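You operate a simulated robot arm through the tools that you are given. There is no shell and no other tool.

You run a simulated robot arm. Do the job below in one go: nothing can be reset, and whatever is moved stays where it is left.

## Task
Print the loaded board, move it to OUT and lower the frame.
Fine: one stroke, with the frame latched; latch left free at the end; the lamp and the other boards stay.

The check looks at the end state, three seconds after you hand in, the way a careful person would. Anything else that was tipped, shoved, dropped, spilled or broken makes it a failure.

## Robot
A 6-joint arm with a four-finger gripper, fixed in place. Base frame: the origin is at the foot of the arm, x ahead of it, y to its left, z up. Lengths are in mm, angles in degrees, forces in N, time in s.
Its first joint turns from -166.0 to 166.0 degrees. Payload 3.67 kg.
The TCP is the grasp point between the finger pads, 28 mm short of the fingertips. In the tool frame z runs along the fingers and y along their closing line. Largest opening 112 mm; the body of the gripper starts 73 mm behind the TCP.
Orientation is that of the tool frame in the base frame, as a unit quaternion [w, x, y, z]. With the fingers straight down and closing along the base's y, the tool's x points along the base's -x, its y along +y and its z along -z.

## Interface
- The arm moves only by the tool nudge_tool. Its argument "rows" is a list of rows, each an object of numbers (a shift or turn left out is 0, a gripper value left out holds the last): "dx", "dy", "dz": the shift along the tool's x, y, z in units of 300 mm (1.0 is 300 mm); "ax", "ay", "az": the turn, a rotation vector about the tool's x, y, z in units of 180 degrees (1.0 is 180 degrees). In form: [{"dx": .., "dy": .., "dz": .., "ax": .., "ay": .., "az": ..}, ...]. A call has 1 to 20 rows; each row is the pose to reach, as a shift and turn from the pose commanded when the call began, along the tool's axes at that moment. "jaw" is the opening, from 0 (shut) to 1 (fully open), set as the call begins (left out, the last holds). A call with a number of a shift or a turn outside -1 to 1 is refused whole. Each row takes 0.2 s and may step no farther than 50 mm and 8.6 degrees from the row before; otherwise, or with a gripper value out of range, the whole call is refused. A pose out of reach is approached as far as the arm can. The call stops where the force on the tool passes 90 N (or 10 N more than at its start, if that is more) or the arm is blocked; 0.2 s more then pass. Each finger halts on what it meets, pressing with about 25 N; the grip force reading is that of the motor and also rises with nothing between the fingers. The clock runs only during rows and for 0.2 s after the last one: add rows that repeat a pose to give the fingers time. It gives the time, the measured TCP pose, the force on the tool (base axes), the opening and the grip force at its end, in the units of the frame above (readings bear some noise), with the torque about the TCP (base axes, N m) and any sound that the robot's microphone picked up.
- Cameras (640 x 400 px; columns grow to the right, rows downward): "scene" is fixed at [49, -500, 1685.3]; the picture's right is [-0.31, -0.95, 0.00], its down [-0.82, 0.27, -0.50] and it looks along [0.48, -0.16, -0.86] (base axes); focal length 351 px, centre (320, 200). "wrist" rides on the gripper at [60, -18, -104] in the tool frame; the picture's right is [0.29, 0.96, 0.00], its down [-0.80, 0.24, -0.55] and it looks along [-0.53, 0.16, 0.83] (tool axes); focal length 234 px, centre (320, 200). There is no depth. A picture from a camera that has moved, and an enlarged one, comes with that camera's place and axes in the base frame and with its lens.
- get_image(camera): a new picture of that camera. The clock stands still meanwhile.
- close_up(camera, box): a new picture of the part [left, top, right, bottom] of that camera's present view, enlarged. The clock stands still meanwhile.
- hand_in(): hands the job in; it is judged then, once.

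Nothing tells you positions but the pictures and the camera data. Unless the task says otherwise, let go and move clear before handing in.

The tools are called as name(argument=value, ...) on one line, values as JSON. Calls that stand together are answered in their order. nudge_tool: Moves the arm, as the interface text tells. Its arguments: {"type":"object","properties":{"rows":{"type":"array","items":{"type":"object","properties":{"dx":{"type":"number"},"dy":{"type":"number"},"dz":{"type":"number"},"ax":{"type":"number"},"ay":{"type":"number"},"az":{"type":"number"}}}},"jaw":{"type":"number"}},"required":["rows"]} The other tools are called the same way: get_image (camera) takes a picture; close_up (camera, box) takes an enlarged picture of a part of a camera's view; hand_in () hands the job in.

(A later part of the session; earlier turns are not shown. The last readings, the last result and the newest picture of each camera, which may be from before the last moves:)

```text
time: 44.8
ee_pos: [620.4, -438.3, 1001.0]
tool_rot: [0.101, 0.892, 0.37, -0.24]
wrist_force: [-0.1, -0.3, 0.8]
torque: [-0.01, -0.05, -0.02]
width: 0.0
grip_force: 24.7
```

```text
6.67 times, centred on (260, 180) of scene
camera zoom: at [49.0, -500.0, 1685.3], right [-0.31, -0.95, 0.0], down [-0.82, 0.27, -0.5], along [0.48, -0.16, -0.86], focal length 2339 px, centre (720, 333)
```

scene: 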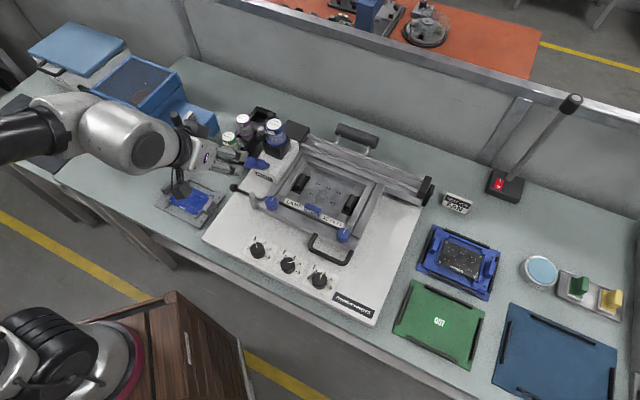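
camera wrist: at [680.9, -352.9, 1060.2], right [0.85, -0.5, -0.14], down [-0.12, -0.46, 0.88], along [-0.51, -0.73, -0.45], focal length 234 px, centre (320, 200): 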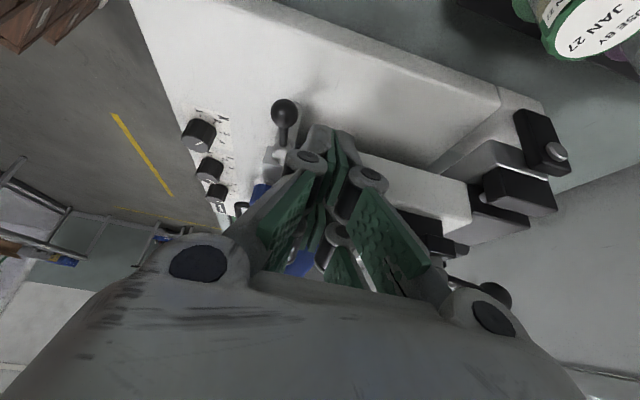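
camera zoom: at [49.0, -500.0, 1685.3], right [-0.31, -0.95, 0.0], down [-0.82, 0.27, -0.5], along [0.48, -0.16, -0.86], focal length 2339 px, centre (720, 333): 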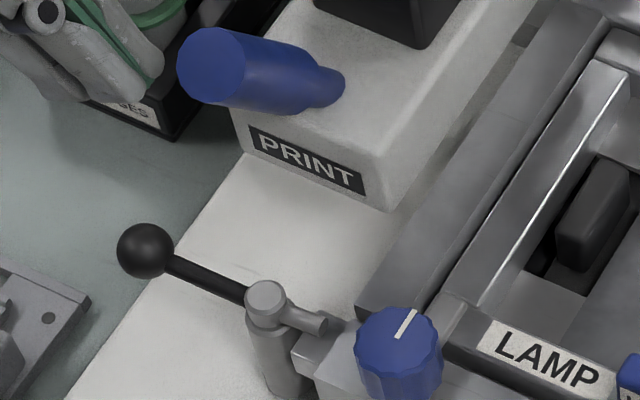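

Wrist-only triangulation puts the ball at about (-94, 719, z 922). I'll slide the fingertips down behind it.

nudge_tool(rows=[{"dx": 0.018, "dy": 0.005, "dz": 0.07}, {"dx": 0.0357, "dy": 0.005, "dz": 0.13}, {"dx": 0.0357, "dy": 0.005, "dz": 0.187}])

close_up(camera="wrist", box=[230, 80, 390, 200])

close_up(camera="scene", box=[200, 140, 320, 230])

```text
time: 45.6
ee_pos: [609.3, -453.2, 947.9]
tool_rot: [0.1, 0.892, 0.37, -0.239]
wrist_force: [0.4, -0.6, -0.1]
torque: [0.0, -0.01, 0.0]
width: 0.0
grip_force: 25.1
```

```text
3.33 times, centred on (310, 140) of wrist
camera zoom: at [668.7, -367.4, 1007.3], right [0.85, -0.5, -0.14], down [-0.12, -0.46, 0.88], along [-0.51, -0.73, -0.45], focal length 781 px, centre (353, 400)
```

zoom: 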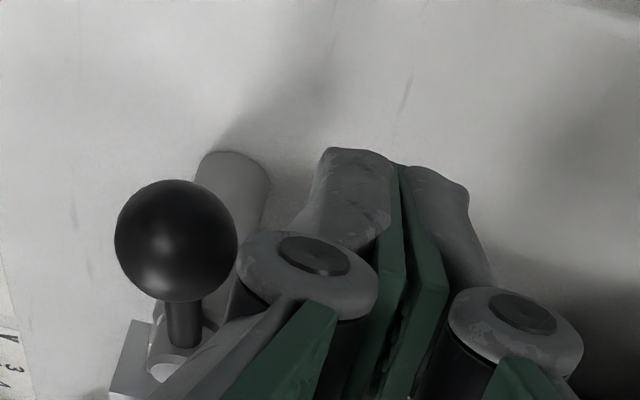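

```text
4.44 times, centred on (260, 185) of scene
camera zoom: at [49.0, -500.0, 1685.3], right [-0.31, -0.95, 0.0], down [-0.82, 0.27, -0.5], along [0.48, -0.16, -0.86], focal length 1559 px, centre (587, 267)
```

zoom: 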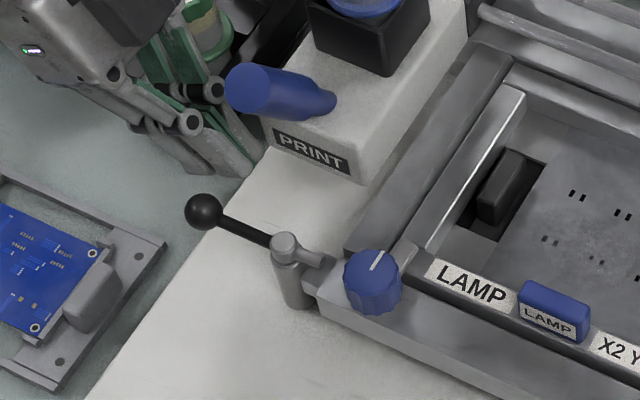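

Fingers are behind the ball with clearance. Pushing it forward along its arc to unlatch, first half.

nudge_tool(rows=[{"dx": -0.001, "dy": -0.031, "dz": 0.0007}, {"dx": -0.0069, "dy": -0.061, "dz": 0.004}, {"dx": -0.0156, "dy": -0.1043, "dz": 0.009}, {"dx": -0.0271, "dy": -0.131, "dz": 0.0157}, {"dx": -0.0445, "dy": -0.1543, "dz": 0.0257}])

close_up(camera="scene", box=[200, 140, 320, 230])

close_up(camera="wrist", box=[230, 80, 390, 200])

```text
time: 46.8
ee_pos: [563.4, -430.6, 945.7]
tool_rot: [0.1, 0.892, 0.37, -0.239]
wrist_force: [0.3, -0.8, 0.5]
torque: [0.0, 0.0, 0.01]
width: 0.0
grip_force: 25.0
```

```text
4.44 times, centred on (260, 185) of scene
camera zoom: at [49.0, -500.0, 1685.3], right [-0.31, -0.95, 0.0], down [-0.82, 0.27, -0.5], along [0.48, -0.16, -0.86], focal length 1559 px, centre (587, 267)
```

zoom: 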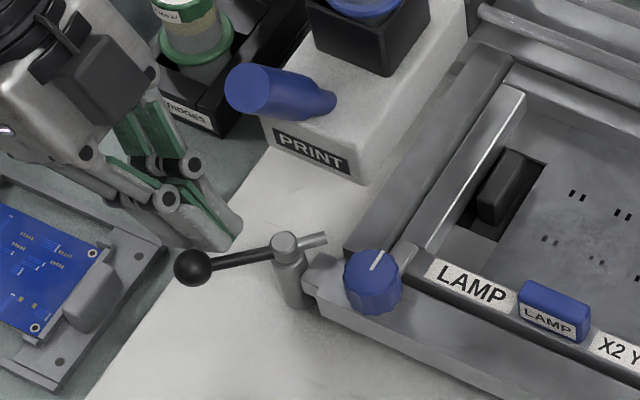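

```text
3.33 times, centred on (310, 140) of wrist
camera zoom: at [624.1, -345.5, 1006.3], right [0.85, -0.5, -0.14], down [-0.12, -0.46, 0.88], along [-0.5, -0.73, -0.45], focal length 781 px, centre (353, 400)
```

zoom: 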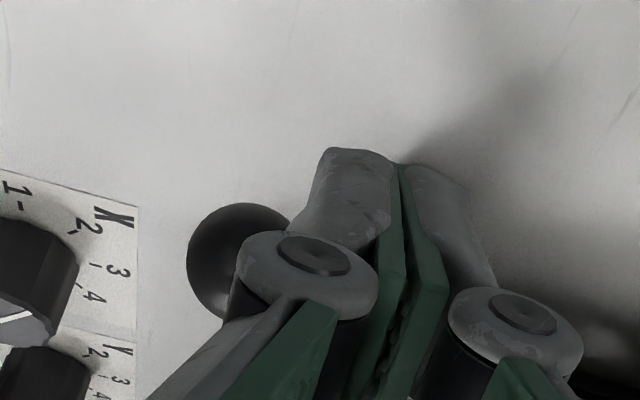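

The lever is halfway (~45°) and the pin is leaving the tab. Continuing to the free position.

nudge_tool(rows=[{"dx": -0.0202, "dy": -0.02, "dz": 0.0117}, {"dx": -0.0375, "dy": -0.0367, "dz": 0.0217}, {"dx": -0.052, "dy": -0.05, "dz": 0.03}, {"dx": -0.0635, "dy": -0.0567, "dz": 0.0367}])

close_up(camera="scene", box=[200, 140, 320, 230])

```text
time: 47.8
ee_pos: [535.8, -436.0, 945.6]
tool_rot: [0.101, 0.892, 0.37, -0.239]
wrist_force: [4.0, -5.3, 4.8]
torque: [-0.1, 0.06, 0.15]
width: 0.2
grip_force: 25.6
```

```text
4.44 times, centred on (260, 185) of scene
camera zoom: at [49.0, -500.0, 1685.3], right [-0.31, -0.95, 0.0], down [-0.82, 0.27, -0.5], along [0.48, -0.16, -0.86], focal length 1559 px, centre (587, 267)
```

zoom: 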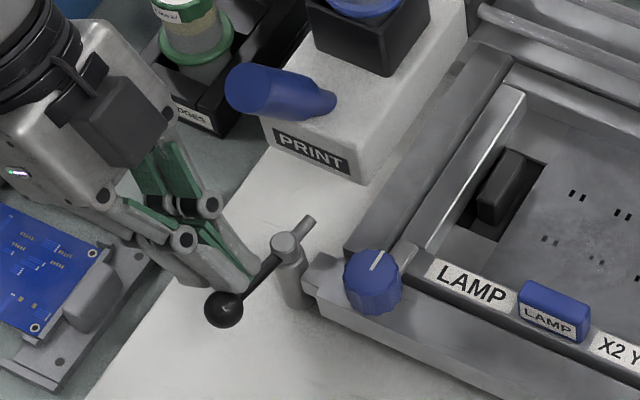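

The pin is off the tab (lever ~12° from its original free position). A little more push, then I retreat left and up.

nudge_tool(rows=[{"dx": -0.0087, "dz": 0.005}, {"dx": -0.0173, "dz": 0.01}])

nudge_tool(rows=[{"dx": 0.0433, "dz": -0.025}, {"dx": 0.08, "dz": -0.15}, {"dx": 0.08, "dz": -0.3}, {"dx": 0.08, "dz": -0.45}])

close_up(camera="scene", box=[200, 140, 320, 230])

get_image(camera="scene")

```text
time: 48.4
ee_pos: [530.6, -439.1, 946.0]
tool_rot: [0.1, 0.892, 0.37, -0.239]
wrist_force: [4.6, 0.9, 2.0]
torque: [0.0, -0.06, -0.01]
width: 0.3
grip_force: 25.1
```

```text
time: 49.4
ee_pos: [594.8, -376.1, 1052.5]
tool_rot: [0.099, 0.893, 0.369, -0.239]
wrist_force: [1.3, 0.4, -0.2]
torque: [0.03, 0.0, -0.03]
width: 0.0
grip_force: 25.5
```

```text
4.44 times, centred on (260, 185) of scene
camera zoom: at [49.0, -500.0, 1685.3], right [-0.31, -0.95, 0.0], down [-0.82, 0.27, -0.5], along [0.48, -0.16, -0.86], focal length 1559 px, centre (587, 267)
```

zoom: 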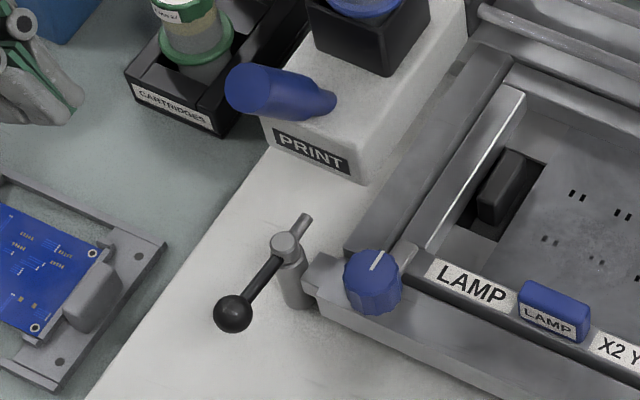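

```text
taken
```

scene: 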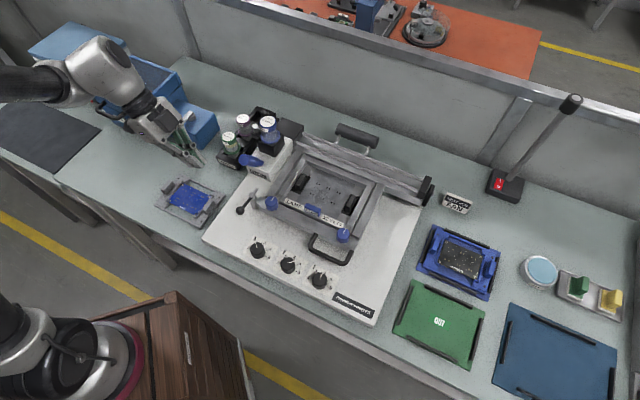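

The latch is back in its free position. Next is the frame handle: its bar sits around a=152–244, b≈667, z≈897. I'll straighten the tool and move over there with the jaws open to look.

nudge_tool(rows=[{"dx": -0.0725, "dy": -0.042, "dz": -0.0255, "ay": 0.0417}, {"dx": -0.145, "dy": -0.0835, "dz": -0.051, "ay": 0.0833}, {"dx": -0.2175, "dy": -0.125, "dz": -0.0765, "ay": 0.125}, {"dx": -0.29, "dy": -0.167, "dz": -0.102, "ay": 0.1667}])

nudge_tool(jaw=1, rows=[{"dx": -0.139, "dy": -0.008, "dz": 0.02}, {"dx": -0.278, "dy": -0.016, "dz": 0.04}, {"dx": -0.417, "dy": -0.024, "dz": 0.06}, {"dx": -0.556, "dy": -0.032, "dz": 0.08}, {"dx": -0.695, "dy": -0.04, "dz": 0.1}, {"dx": -0.834, "dy": -0.048, "dz": 0.12}, {"dx": -0.973, "dy": -0.055, "dz": 0.14}])

get_image(camera="wrist")

close_up(camera="wrist", box=[200, 60, 440, 240])

```text
time: 50.4
ee_pos: [517.5, -382.5, 1121.4]
tool_rot: [0.001, 0.924, 0.384, 0.0]
wrist_force: [-0.6, 0.8, -0.7]
torque: [-0.05, 0.05, 0.04]
width: 0.0
grip_force: 25.2
```

```text
time: 52.0
ee_pos: [297.4, -580.8, 1078.6]
tool_rot: [0.001, 0.923, 0.384, 0.0]
wrist_force: [0.1, 0.8, 1.4]
torque: [0.01, 0.01, 0.02]
width: 111.9
grip_force: 0.0
```

```text
taken
camera wrist: at [326.8, -525.5, 1183.6], right [0.88, -0.47, 0.0], down [-0.39, -0.73, 0.55], along [-0.26, -0.49, -0.83], focal length 234 px, centre (320, 200)
```

wrist: 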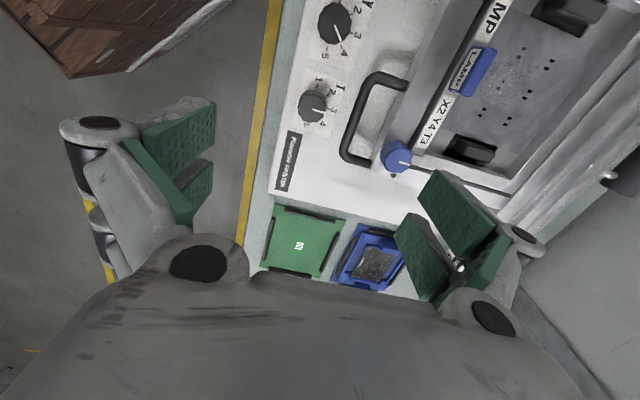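

```text
2.22 times, centred on (320, 150) of wrist
camera zoom: at [326.8, -525.5, 1183.6], right [0.88, -0.47, 0.0], down [-0.39, -0.73, 0.55], along [-0.26, -0.49, -0.83], focal length 520 px, centre (320, 311)
```

zoom: 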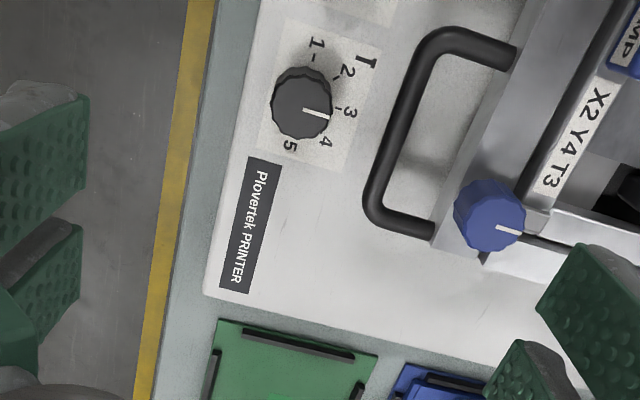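

The handle bar is clear in view. I'll tilt 20° and come to a standoff just above it with a narrow opening to check alignment.

nudge_tool(jaw=0.2, rows=[{"dx": 0.002, "dy": 0.023, "dz": 0.125, "ax": -0.037}, {"dx": 0.004, "dy": 0.046, "dz": 0.25, "ax": -0.074}, {"dx": 0.005, "dy": 0.068, "dz": 0.376, "ax": -0.1111}])

get_image(camera="wrist")

close_up(camera="wrist", box=[240, 60, 400, 200])

close_up(camera="scene", box=[280, 180, 400, 290])

```text
time: 52.8
ee_pos: [314.1, -595.1, 966.0]
tool_rot: [0.162, 0.91, 0.377, 0.066]
wrist_force: [0.0, 0.8, -0.3]
torque: [0.0, -0.01, -0.01]
width: 22.6
grip_force: 0.0
```

```text
taken
camera wrist: at [318.8, -514.6, 1058.0], right [0.84, -0.43, 0.33], down [-0.54, -0.59, 0.6], along [-0.07, -0.69, -0.73], focal length 234 px, centre (320, 200)
```

wrist: 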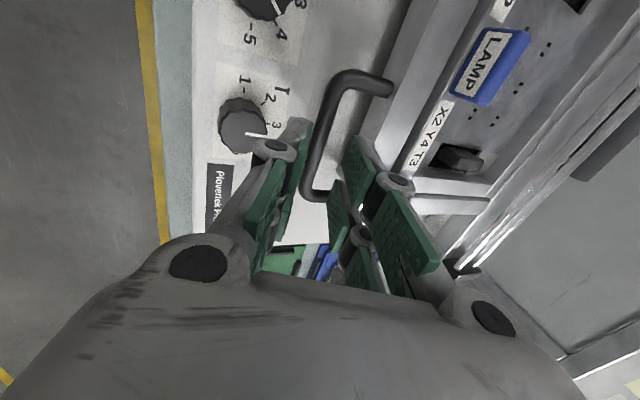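

```text
2.86 times, centred on (320, 130) of wrist
camera zoom: at [318.8, -514.6, 1058.0], right [0.84, -0.43, 0.33], down [-0.54, -0.59, 0.6], along [-0.07, -0.69, -0.73], focal length 669 px, centre (320, 400)
```

zoom: 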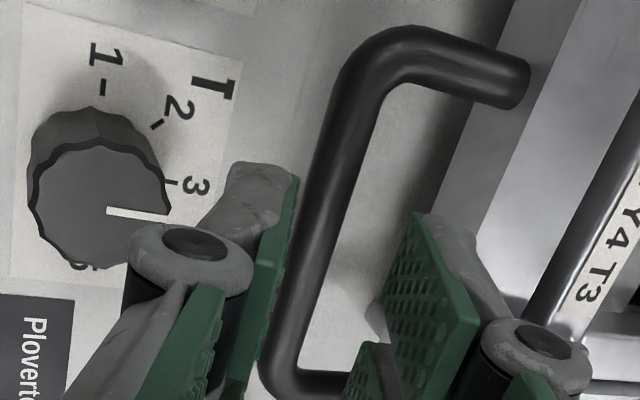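

```text
3.64 times, centred on (340, 235) of scene
camera zoom: at [49.0, -500.0, 1685.3], right [-0.31, -0.95, 0.0], down [-0.82, 0.27, -0.5], along [0.48, -0.16, -0.86], focal length 1276 px, centre (247, 73)
```

zoom: 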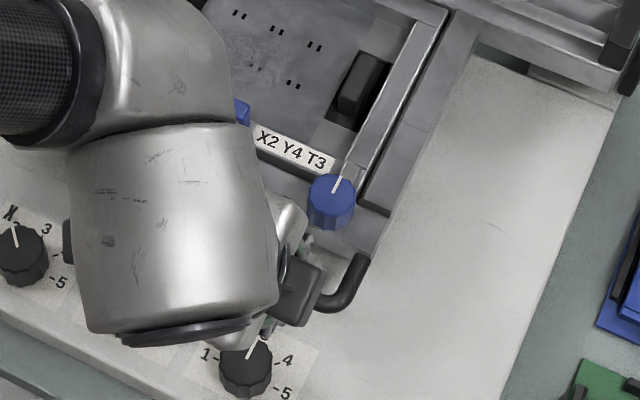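

The bar is nearly centred between the fingers (I need ~3 mm correction toward the front). Advancing to straddle the bar, then gripping.

nudge_tool(rows=[{"dy": -0.0107, "dz": 0.06}, {"dy": -0.0107, "dz": 0.12}, {"dy": -0.0107, "dz": 0.157}])

close_up(camera="wrist", box=[240, 60, 400, 200])

```text
time: 53.6
ee_pos: [322.1, -600.3, 921.3]
tool_rot: [0.162, 0.91, 0.377, 0.065]
wrist_force: [0.7, 0.5, 0.6]
torque: [-0.02, 0.0, 0.0]
width: 22.3
grip_force: 0.1
```

```text
2.86 times, centred on (320, 130) of wrist
camera zoom: at [327.4, -522.0, 1012.9], right [0.84, -0.43, 0.33], down [-0.54, -0.59, 0.6], along [-0.07, -0.68, -0.73], focal length 669 px, centre (320, 400)
```

zoom: 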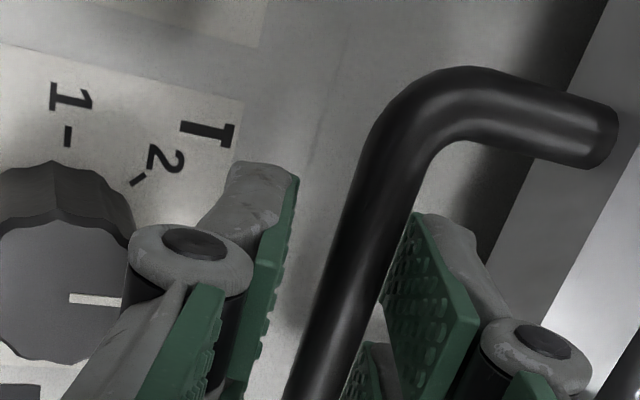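

The bar is between the pads. Closing on it.

nudge_tool(jaw=0, rows=[{"dz": 0}, {"dz": 0}])

close_up(camera="wrist", box=[240, 60, 400, 200])

```text
time: 54.2
ee_pos: [324.6, -603.6, 922.3]
tool_rot: [0.164, 0.909, 0.378, 0.065]
wrist_force: [36.9, -28.7, 5.1]
torque: [-1.26, 0.11, 1.42]
width: 11.6
grip_force: 44.6
```

```text
2.86 times, centred on (320, 130) of wrist
camera zoom: at [329.8, -524.3, 1013.4], right [0.84, -0.43, 0.33], down [-0.54, -0.59, 0.61], along [-0.07, -0.69, -0.72], focal length 669 px, centre (320, 400)
```

zoom: 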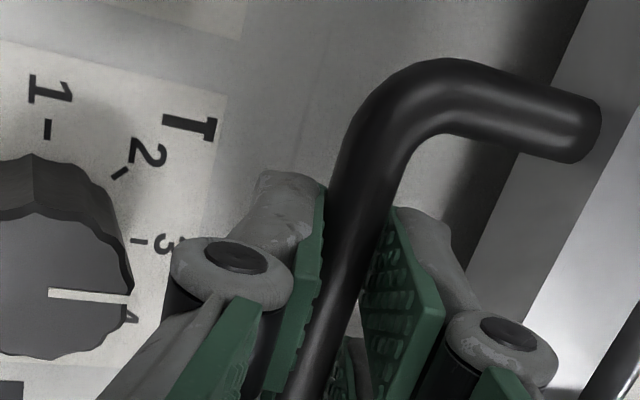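

Gripped (11.6 mm bar), with the tool pulled ~4 mm to the rear. I'll relax that offset and begin lifting the frame along its hinge arc, checking forces.

nudge_tool(rows=[{"dy": 0.0133}, {"dy": 0.0223, "dz": -0.031}, {"dy": 0.0312, "dz": -0.0616}, {"dy": 0.0427, "dz": -0.092}, {"dy": 0.0542, "dz": -0.1218}])

close_up(camera="scene", box=[200, 100, 460, 280])

get_image(camera="wrist")

```text
time: 55.4
ee_pos: [325.4, -606.1, 960.1]
tool_rot: [0.161, 0.91, 0.376, 0.066]
wrist_force: [36.4, -43.1, -12.1]
torque: [-0.9, -0.27, 1.5]
width: 12.1
grip_force: 45.0
```

```text
2.22 times, centred on (330, 190) of scene
camera zoom: at [49.0, -500.0, 1685.3], right [-0.31, -0.95, 0.0], down [-0.82, 0.27, -0.5], along [0.48, -0.16, -0.86], focal length 780 px, centre (298, 222)
```

zoom: 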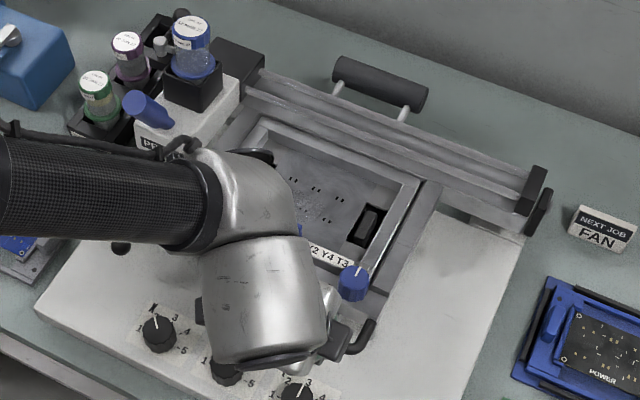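

```text
taken
camera wrist: at [331.4, -525.9, 1051.9], right [0.84, -0.43, 0.33], down [-0.54, -0.59, 0.6], along [-0.07, -0.68, -0.73], focal length 234 px, centre (320, 200)
```

wrist: 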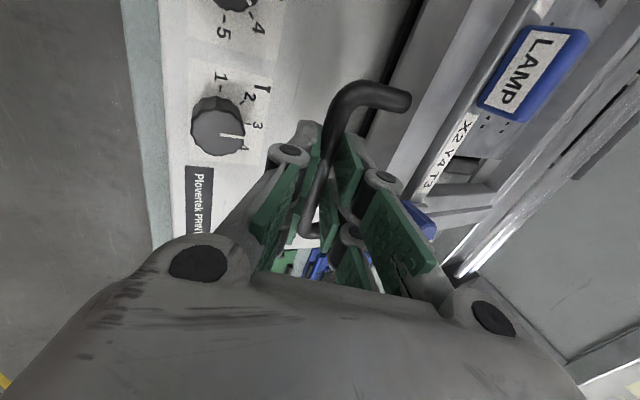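

The frame is rising with about 12 N of load; the arc is a little further back than assumed. Correcting and continuing.

nudge_tool(rows=[{"dy": 0.02, "dz": -0.01}, {"dy": 0.0464, "dz": -0.0487}, {"dy": 0.065, "dz": -0.0745}, {"dy": 0.084, "dz": -0.1003}])

```text
time: 56.4
ee_pos: [331.5, -610.3, 999.1]
tool_rot: [0.16, 0.909, 0.378, 0.066]
wrist_force: [-41.0, 13.8, 6.4]
torque: [0.37, 0.76, 1.73]
width: 12.2
grip_force: 45.0
```

Now slightly overshooting rearward (~39 N). Let me look at the frame's actual angle and hinge before continuing.

get_image(camera="scene")

close_up(camera="scene", box=[220, 100, 460, 270])

get_image(camera="wrist")

```text
taken
```

scene: 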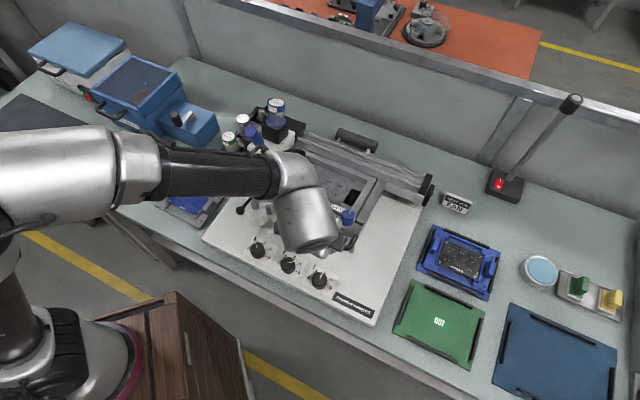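

```text
2.35 times, centred on (340, 185) of scene
camera zoom: at [49.0, -500.0, 1685.3], right [-0.31, -0.95, 0.0], down [-0.82, 0.27, -0.5], along [0.48, -0.16, -0.86], focal length 826 px, centre (273, 235)
```

zoom: 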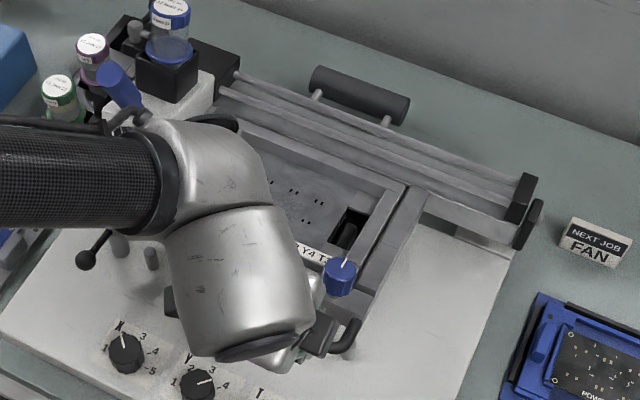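

```text
taken
camera wrist: at [336.9, -531.5, 1090.1], right [0.84, -0.43, 0.33], down [-0.54, -0.59, 0.6], along [-0.07, -0.68, -0.73], focal length 234 px, centre (320, 200)
```

wrist: 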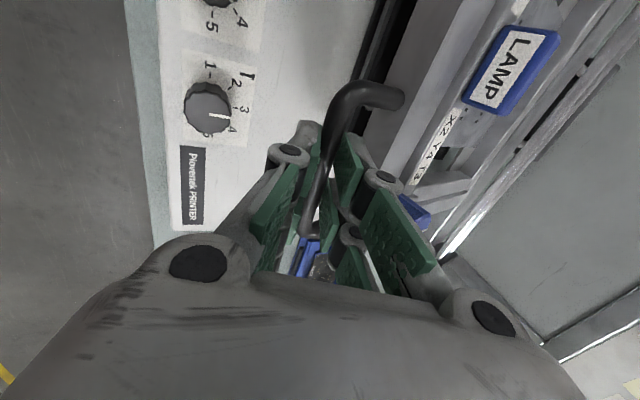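

The whole assembly — frame, rods, head and jar — pivots together about a hinge behind the rods (R≈325 mm). Before tilting further I want to check that the paste jar is clamped in its holder.

close_up(camera="scene", box=[240, 85, 320, 155])

close_up(camera="scene", box=[320, 110, 460, 230])

```text
5.71 times, centred on (280, 120) of scene
camera zoom: at [49.0, -500.0, 1685.3], right [-0.31, -0.95, 0.0], down [-0.82, 0.27, -0.5], along [0.48, -0.16, -0.86], focal length 2005 px, centre (549, 657)
```

zoom: 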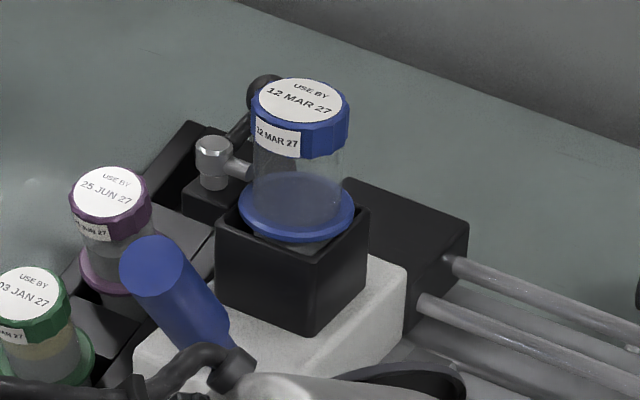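

```text
3.33 times, centred on (390, 170) of scene
camera zoom: at [49.0, -500.0, 1685.3], right [-0.31, -0.95, 0.0], down [-0.82, 0.27, -0.5], along [0.48, -0.16, -0.86], focal length 1170 px, centre (87, 300)
```

zoom: 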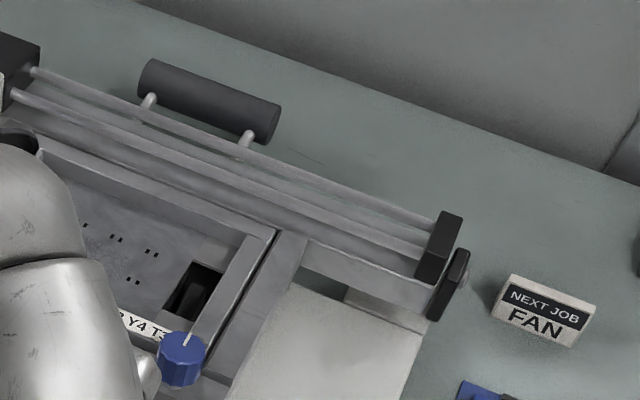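

The jar's clamp pin sits over its flange, so it is locked in. Continuing to lift the frame on the refined arc.

nudge_tool(rows=[{"dy": 0.0312, "dz": -0.0596}, {"dy": 0.0769, "dz": -0.1118}, {"dy": 0.1336, "dz": -0.1664}, {"dy": 0.195, "dz": -0.2161}])

close_up(camera="scene", box=[220, 80, 460, 260])

get_image(camera="wrist")

```text
time: 57.4
ee_pos: [357.7, -635.4, 1078.0]
tool_rot: [0.161, 0.91, 0.377, 0.067]
wrist_force: [6.0, 6.3, -2.5]
torque: [0.05, 0.06, 1.47]
width: 11.6
grip_force: 44.4
```

```text
2.22 times, centred on (340, 170) of scene
camera zoom: at [49.0, -500.0, 1685.3], right [-0.31, -0.95, 0.0], down [-0.82, 0.27, -0.5], along [0.48, -0.16, -0.86], focal length 780 px, centre (276, 267)
```

zoom: 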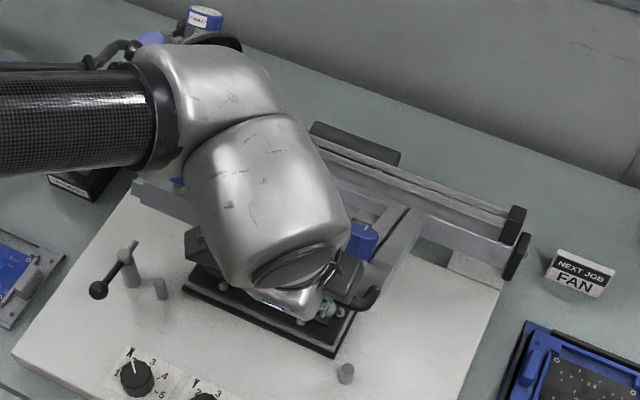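

```text
taken
camera wrist: at [362.7, -557.0, 1169.4], right [0.84, -0.43, 0.33], down [-0.54, -0.59, 0.6], along [-0.07, -0.68, -0.73], focal length 234 px, centre (320, 200)
```

wrist: 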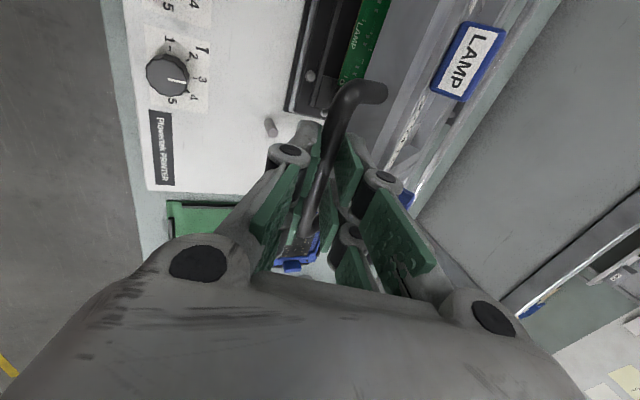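

Forces are low and the green LAMP board in its black carrier is now visible underneath. Continuing to open further.

nudge_tool(rows=[{"dy": 0.046, "dz": -0.03}, {"dy": 0.092, "dz": -0.0598}, {"dy": 0.1765, "dz": -0.1022}, {"dy": 0.2652, "dz": -0.1352}])

close_up(camera="scene", box=[220, 80, 460, 260])

```text
time: 58.4
ee_pos: [400.2, -678.3, 1143.6]
tool_rot: [0.162, 0.91, 0.377, 0.066]
wrist_force: [7.9, 0.9, -7.2]
torque: [-0.4, 0.46, 0.83]
width: 11.4
grip_force: 44.9
```

```text
2.22 times, centred on (340, 170) of scene
camera zoom: at [49.0, -500.0, 1685.3], right [-0.31, -0.95, 0.0], down [-0.82, 0.27, -0.5], along [0.48, -0.16, -0.86], focal length 780 px, centre (276, 267)
```

zoom: 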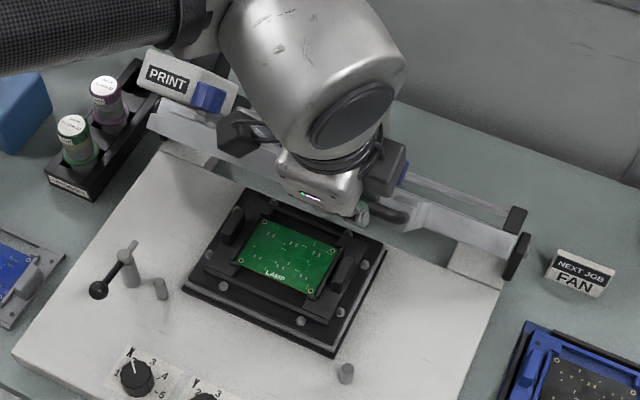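

The board is fully uncovered. I'll open a bit more and see if the frame reaches a rest position.

nudge_tool(rows=[{"dy": 0.046, "dz": -0.012}, {"dy": 0.0913, "dz": -0.0236}, {"dy": 0.138, "dz": -0.031}, {"dy": 0.1847, "dz": -0.0375}])

close_up(camera="scene", box=[220, 60, 460, 240])

```text
time: 59.4
ee_pos: [434.6, -712.6, 1175.0]
tool_rot: [0.162, 0.909, 0.378, 0.065]
wrist_force: [0.3, -0.4, 1.1]
torque: [0.07, 0.06, 0.19]
width: 11.4
grip_force: 45.3
```

```text
2.22 times, centred on (340, 150) of scene
camera zoom: at [49.0, -500.0, 1685.3], right [-0.31, -0.95, 0.0], down [-0.82, 0.27, -0.5], along [0.48, -0.16, -0.86], focal length 780 px, centre (276, 311)
```

zoom: 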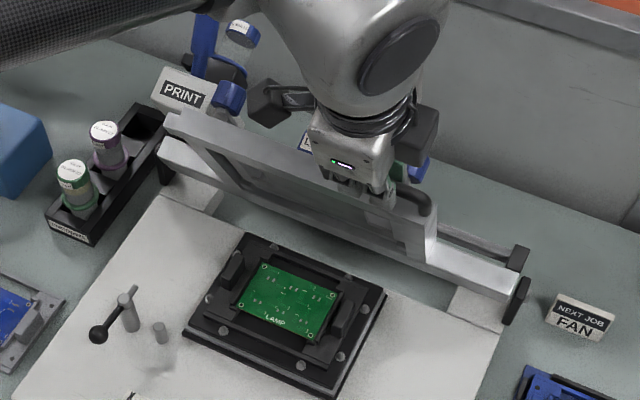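

Force is about zero here. Opening a little further to see whether it wants to stay open.

nudge_tool(rows=[{"dy": 0.0315, "dz": -0.002}, {"dy": 0.063, "dz": -0.003}, {"dy": 0.0944, "dz": -0.0043}])

nudge_tool(rows=[{"dz": 0}, {"dz": 0}])

close_up(camera="scene", box=[220, 60, 460, 240])

```text
time: 60.2
ee_pos: [453.8, -731.8, 1184.9]
tool_rot: [0.161, 0.91, 0.377, 0.066]
wrist_force: [-1.6, -1.0, 4.3]
torque: [-0.45, 0.58, -0.54]
width: 11.4
grip_force: 45.4
```

```text
time: 60.8
ee_pos: [452.5, -732.5, 1184.8]
tool_rot: [0.162, 0.909, 0.377, 0.065]
wrist_force: [-2.7, -2.9, 4.6]
torque: [-0.58, 0.57, -0.56]
width: 11.4
grip_force: 45.5
```

```text
2.22 times, centred on (340, 150) of scene
camera zoom: at [49.0, -500.0, 1685.3], right [-0.31, -0.95, 0.0], down [-0.82, 0.27, -0.5], along [0.48, -0.16, -0.86], focal length 780 px, centre (276, 311)
```

zoom: 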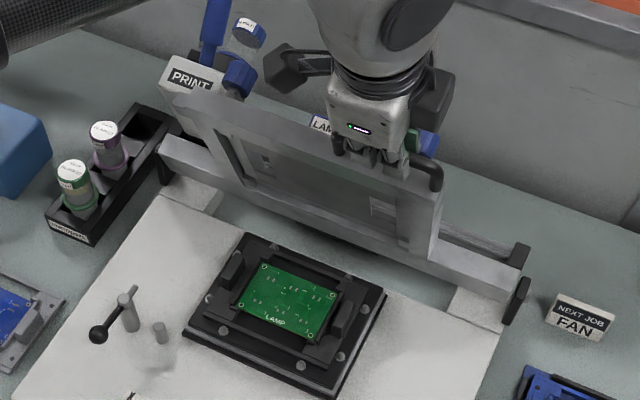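

The frame is essentially balanced at ~72° open. Let me look closely at the board, carrier and jar before letting go.

close_up(camera="scene", box=[280, 160, 370, 240])

close_up(camera="scene", box=[270, 50, 370, 120])

get_image(camera="wrist")

```text
5.00 times, centred on (325, 200) of scene
camera zoom: at [49.0, -500.0, 1685.3], right [-0.31, -0.95, 0.0], down [-0.82, 0.27, -0.5], along [0.48, -0.16, -0.86], focal length 1754 px, centre (295, 200)
```

zoom: 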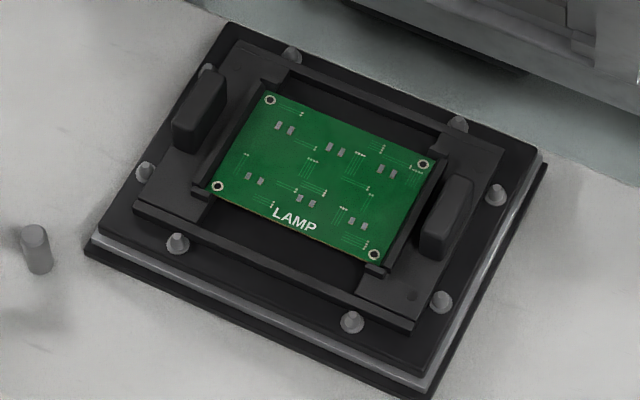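

```text
5.71 times, centred on (320, 85) of scene
camera zoom: at [49.0, -500.0, 1685.3], right [-0.31, -0.95, 0.0], down [-0.82, 0.27, -0.5], along [0.48, -0.16, -0.86], focal length 2005 px, centre (320, 857)
```

zoom: 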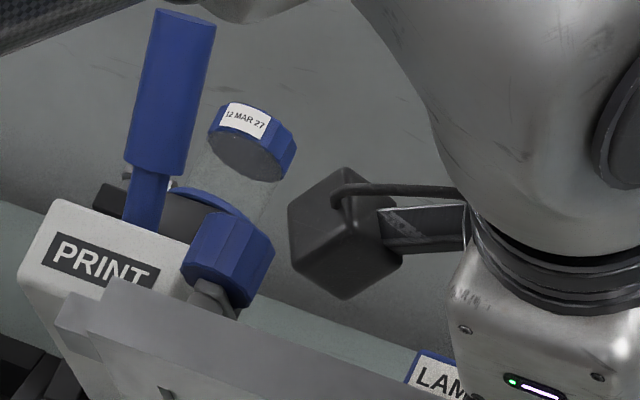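

```text
taken
camera wrist: at [457.6, -652.2, 1276.1], right [0.84, -0.43, 0.33], down [-0.54, -0.59, 0.6], along [-0.07, -0.68, -0.73], focal length 234 px, centre (320, 200)
```

wrist: 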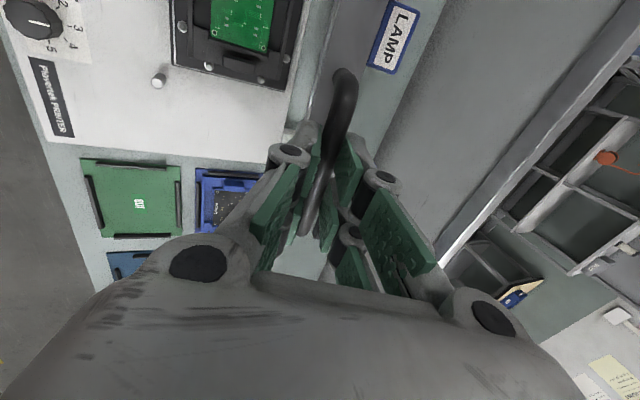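

The carrier sits in a nest with cone pins, with two upright lugs 140 mm apart. First I'll loosen my grip (still caging the bar) to see whether the frame stays open by itself.

nudge_tool(jaw=0.22, rows=[{"dz": 0}, {"dz": 0}, {"dz": 0}, {"dz": 0}, {"dz": 0}])

close_up(camera="wrist", box=[240, 40, 400, 240])

close_up(camera="scene", box=[220, 60, 460, 240])

```text
time: 62.0
ee_pos: [452.3, -730.4, 1184.8]
tool_rot: [0.161, 0.91, 0.377, 0.067]
wrist_force: [0.5, -1.0, -0.1]
torque: [-0.01, -0.09, -0.05]
width: 25.6
grip_force: 0.8
```

```text
2.00 times, centred on (320, 140) of wrist
camera zoom: at [458.0, -652.1, 1276.0], right [0.84, -0.43, 0.33], down [-0.54, -0.59, 0.6], along [-0.07, -0.68, -0.73], focal length 468 px, centre (320, 320)
```

zoom: 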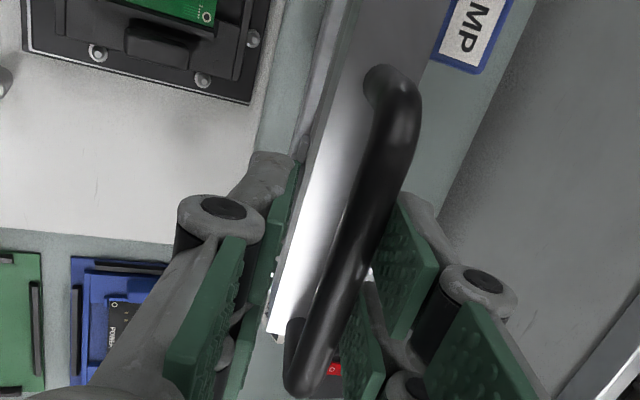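

```text
2.22 times, centred on (340, 150) of scene
camera zoom: at [49.0, -500.0, 1685.3], right [-0.31, -0.95, 0.0], down [-0.82, 0.27, -0.5], along [0.48, -0.16, -0.86], focal length 780 px, centre (276, 311)
```

zoom: 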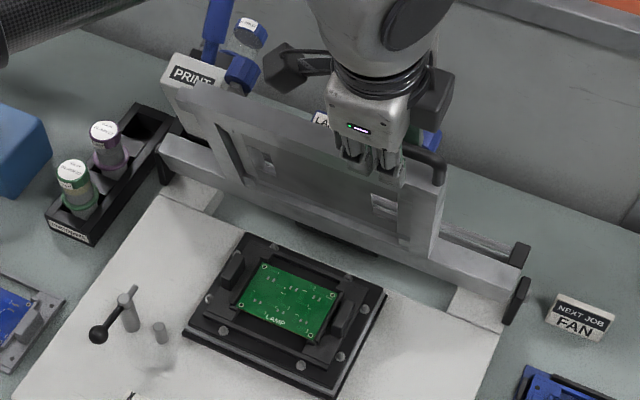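

The frame is past balance and gently leans open against my rear finger. I'll let it follow my fingers further back until it reaches its own stop.

nudge_tool(rows=[{"dy": 0.0235, "dz": 0.001}, {"dy": 0.047, "dz": 0.003}, {"dy": 0.0705, "dz": 0.0045}, {"dy": 0.094, "dz": 0.006}, {"dy": 0.094, "dz": 0.006}])

close_up(camera="wrist", box=[240, 40, 400, 240])

close_up(camera="scene", box=[220, 60, 460, 240])

```text
time: 63.2
ee_pos: [470.0, -748.0, 1192.5]
tool_rot: [0.159, 0.91, 0.378, 0.067]
wrist_force: [-17.4, 28.3, -10.0]
torque: [0.83, -0.02, -0.15]
width: 42.7
grip_force: 17.6
```

```text
2.00 times, centred on (320, 140) of wrist
camera zoom: at [475.6, -668.8, 1283.6], right [0.84, -0.43, 0.33], down [-0.54, -0.59, 0.6], along [-0.07, -0.68, -0.73], focal length 468 px, centre (320, 320)
```

zoom: 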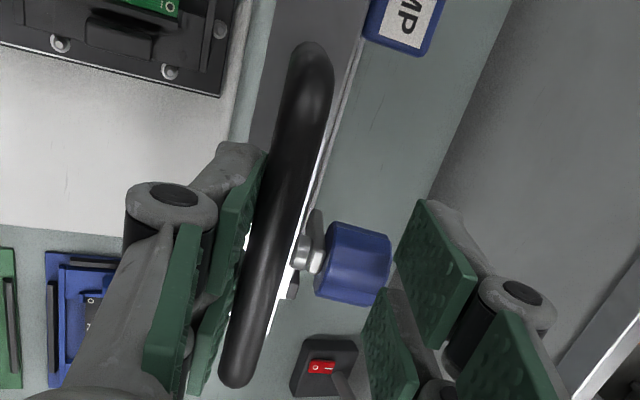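

```text
2.22 times, centred on (340, 150) of scene
camera zoom: at [49.0, -500.0, 1685.3], right [-0.31, -0.95, 0.0], down [-0.82, 0.27, -0.5], along [0.48, -0.16, -0.86], focal length 780 px, centre (276, 311)
```

zoom: 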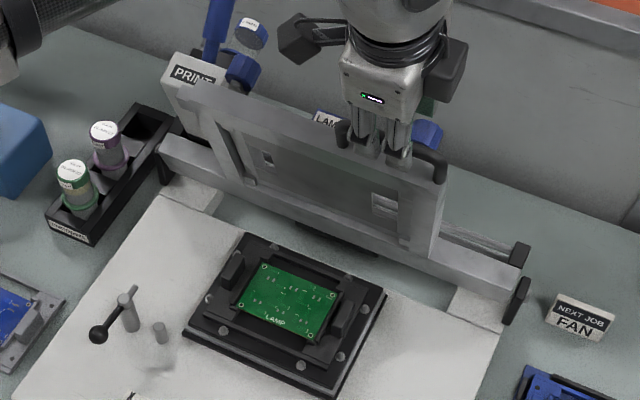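

The frame is already at its open stop (it resists ~32 N), so it rests there by itself. I'll back my fingers off and withdraw upward from the bar.

nudge_tool(rows=[{"dy": -0.03}, {"dy": -0.06}, {"dy": -0.078}, {"dy": -0.078}])

close_up(camera="wrist", box=[240, 40, 400, 240])

```text
time: 64.2
ee_pos: [456.0, -734.9, 1187.1]
tool_rot: [0.162, 0.909, 0.378, 0.066]
wrist_force: [0.1, -0.9, 0.2]
torque: [0.01, -0.03, -0.01]
width: 24.9
grip_force: 0.1
```

```text
2.00 times, centred on (320, 140) of wrist
camera zoom: at [461.3, -655.9, 1276.4], right [0.84, -0.43, 0.33], down [-0.54, -0.59, 0.6], along [-0.07, -0.68, -0.73], focal length 468 px, centre (320, 320)
```

zoom: 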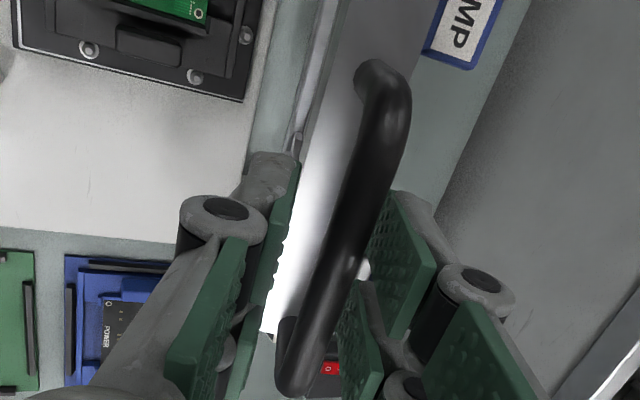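

No contact force now. Withdrawing upward.

nudge_tool(rows=[{"dz": -0.05}, {"dz": -0.15}, {"dz": -0.28}])

close_up(camera="scene", box=[220, 60, 460, 240])

```text
time: 65.0
ee_pos: [436.7, -712.6, 1262.9]
tool_rot: [0.16, 0.91, 0.376, 0.066]
wrist_force: [0.2, -0.6, -0.5]
torque: [0.0, 0.0, -0.01]
width: 24.4
grip_force: 0.1
```

```text
2.22 times, centred on (340, 150) of scene
camera zoom: at [49.0, -500.0, 1685.3], right [-0.31, -0.95, 0.0], down [-0.82, 0.27, -0.5], along [0.48, -0.16, -0.86], focal length 780 px, centre (276, 311)
```

zoom: 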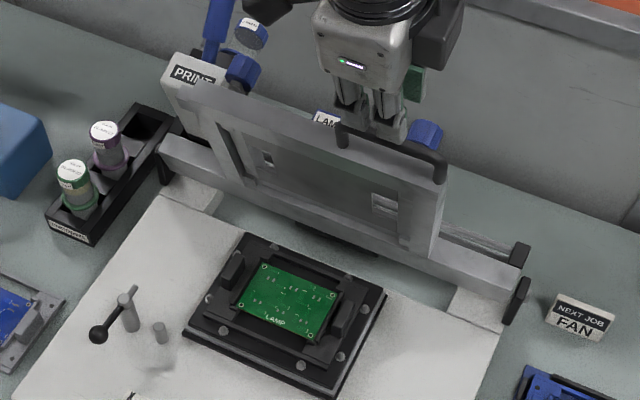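

The frame holds itself open. Now I'll pull forward, straighten the tool and turn it so I can view and approach the carrier's lugs.

nudge_tool(rows=[{"dx": 0.071, "dy": -0.1065, "dz": 0.0171, "ax": 0.0278}, {"dx": 0.1415, "dy": -0.213, "dz": 0.0343, "ax": 0.0556}, {"dx": 0.212, "dy": -0.3195, "dz": 0.0514, "ax": 0.0833}, {"dx": 0.283, "dy": -0.426, "dz": 0.0685, "ax": 0.1111}])

nudge_tool(jaw=1, rows=[{"az": -0.0455}, {"az": -0.0909}, {"az": -0.1364}, {"az": -0.1818}, {"az": -0.2273}, {"az": -0.2727}, {"az": -0.3182}, {"az": -0.3636}, {"az": -0.4091}, {"az": -0.4545}, {"az": -0.5}])

get_image(camera="wrist")

close_up(camera="wrist", box=[180, 40, 460, 240])

```text
time: 66.0
ee_pos: [416.4, -574.8, 1200.0]
tool_rot: [0.001, 0.924, 0.383, -0.001]
wrist_force: [-0.4, -0.6, -0.1]
torque: [0.03, 0.02, -0.02]
width: 24.9
grip_force: 0.0
```

```text
time: 68.4
ee_pos: [415.7, -574.0, 1200.1]
tool_rot: [0.001, 0.382, 0.924, -0.002]
wrist_force: [0.5, -0.7, -0.1]
torque: [-0.02, 0.0, 0.0]
width: 111.9
grip_force: 0.0
```

```text
taken
camera wrist: at [360.9, -545.0, 1304.4], right [0.47, 0.88, 0.0], down [0.73, -0.39, 0.55], along [0.49, -0.26, -0.83], focal length 234 px, centre (320, 200)
```

wrist: 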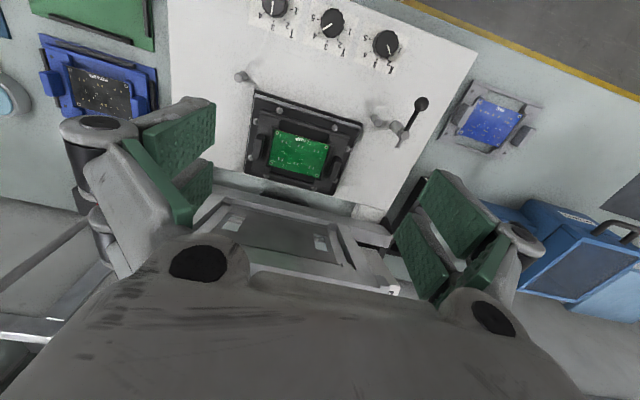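

```text
2.00 times, centred on (320, 140) of wrist
camera zoom: at [360.9, -545.0, 1304.4], right [0.47, 0.88, 0.0], down [0.73, -0.39, 0.55], along [0.49, -0.26, -0.83], focal length 468 px, centre (320, 320)
```

zoom: 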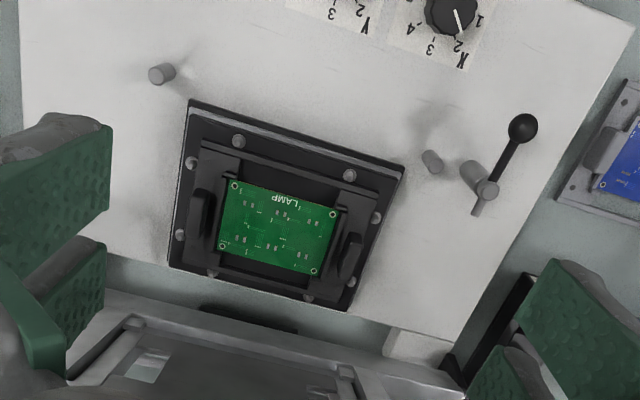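

Good view of the carrier. I'll drop lower for accurate measurement of the lugs.

nudge_tool(rows=[{"dx": -0.05, "dy": -0.004, "dz": 0.117}, {"dx": -0.1, "dy": -0.008, "dz": 0.234}, {"dx": -0.15, "dy": -0.012, "dz": 0.35}, {"dx": -0.2, "dy": -0.017, "dz": 0.467}])

get_image(camera="wrist")

close_up(camera="wrist", box=[210, 70, 410, 250])

```text
time: 69.4
ee_pos: [454.0, -618.8, 1061.5]
tool_rot: [0.0, 0.383, 0.924, -0.001]
wrist_force: [-0.3, 0.1, 0.4]
torque: [-0.07, -0.05, -0.03]
width: 111.9
grip_force: 0.1
```

```text
taken
camera wrist: at [398.6, -589.1, 1164.9], right [0.47, 0.88, 0.0], down [0.73, -0.39, 0.56], along [0.49, -0.26, -0.83], focal length 234 px, centre (320, 200)
```

wrist: 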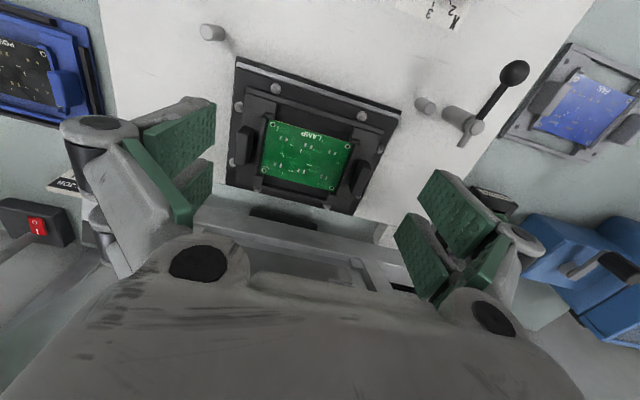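

```text
2.22 times, centred on (310, 160) of wrist
camera zoom: at [398.6, -589.1, 1164.9], right [0.47, 0.88, 0.0], down [0.73, -0.39, 0.56], along [0.49, -0.26, -0.83], focal length 520 px, centre (342, 289)
```

zoom: 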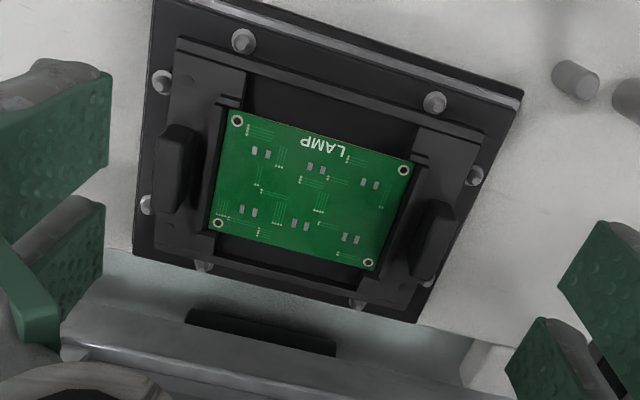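

close_up(camera="wrist", box=[330, 120, 390, 200])

close_up(camera="wrist", box=[220, 90, 280, 170])

close_up(camera="wrist", box=[225, 50, 405, 220])

```text
5.00 times, centred on (360, 160) of wrist
camera zoom: at [398.6, -589.1, 1164.9], right [0.47, 0.88, 0.0], down [0.73, -0.39, 0.56], along [0.49, -0.26, -0.83], focal length 1171 px, centre (120, 400)
```

zoom: 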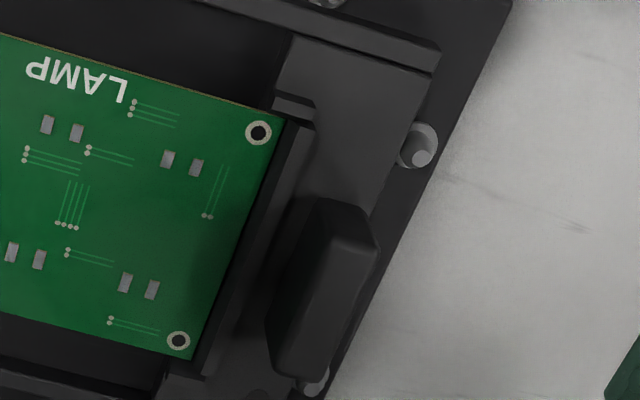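

```text
5.00 times, centred on (250, 130) of wrist
camera zoom: at [398.6, -589.1, 1164.9], right [0.47, 0.88, 0.0], down [0.73, -0.39, 0.56], along [0.49, -0.26, -0.83], focal length 1171 px, centre (670, 550)
```

zoom: 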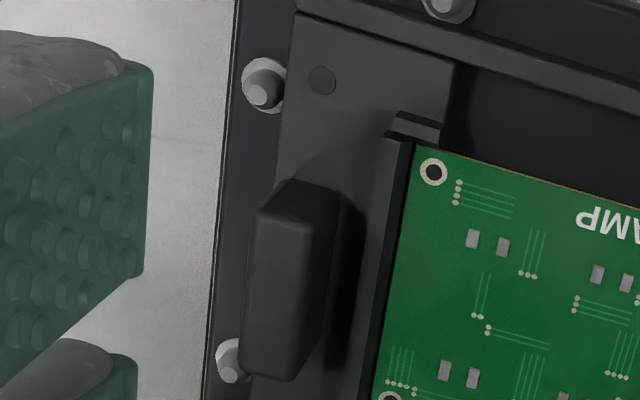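

```text
2.35 times, centred on (315, 135) of wrist
camera zoom: at [398.6, -589.1, 1164.9], right [0.47, 0.88, 0.0], down [0.73, -0.39, 0.56], along [0.49, -0.26, -0.83], focal length 551 px, centre (332, 353)
```

zoom: 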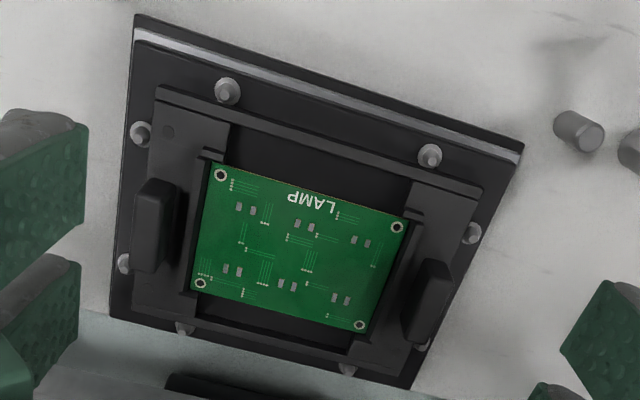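

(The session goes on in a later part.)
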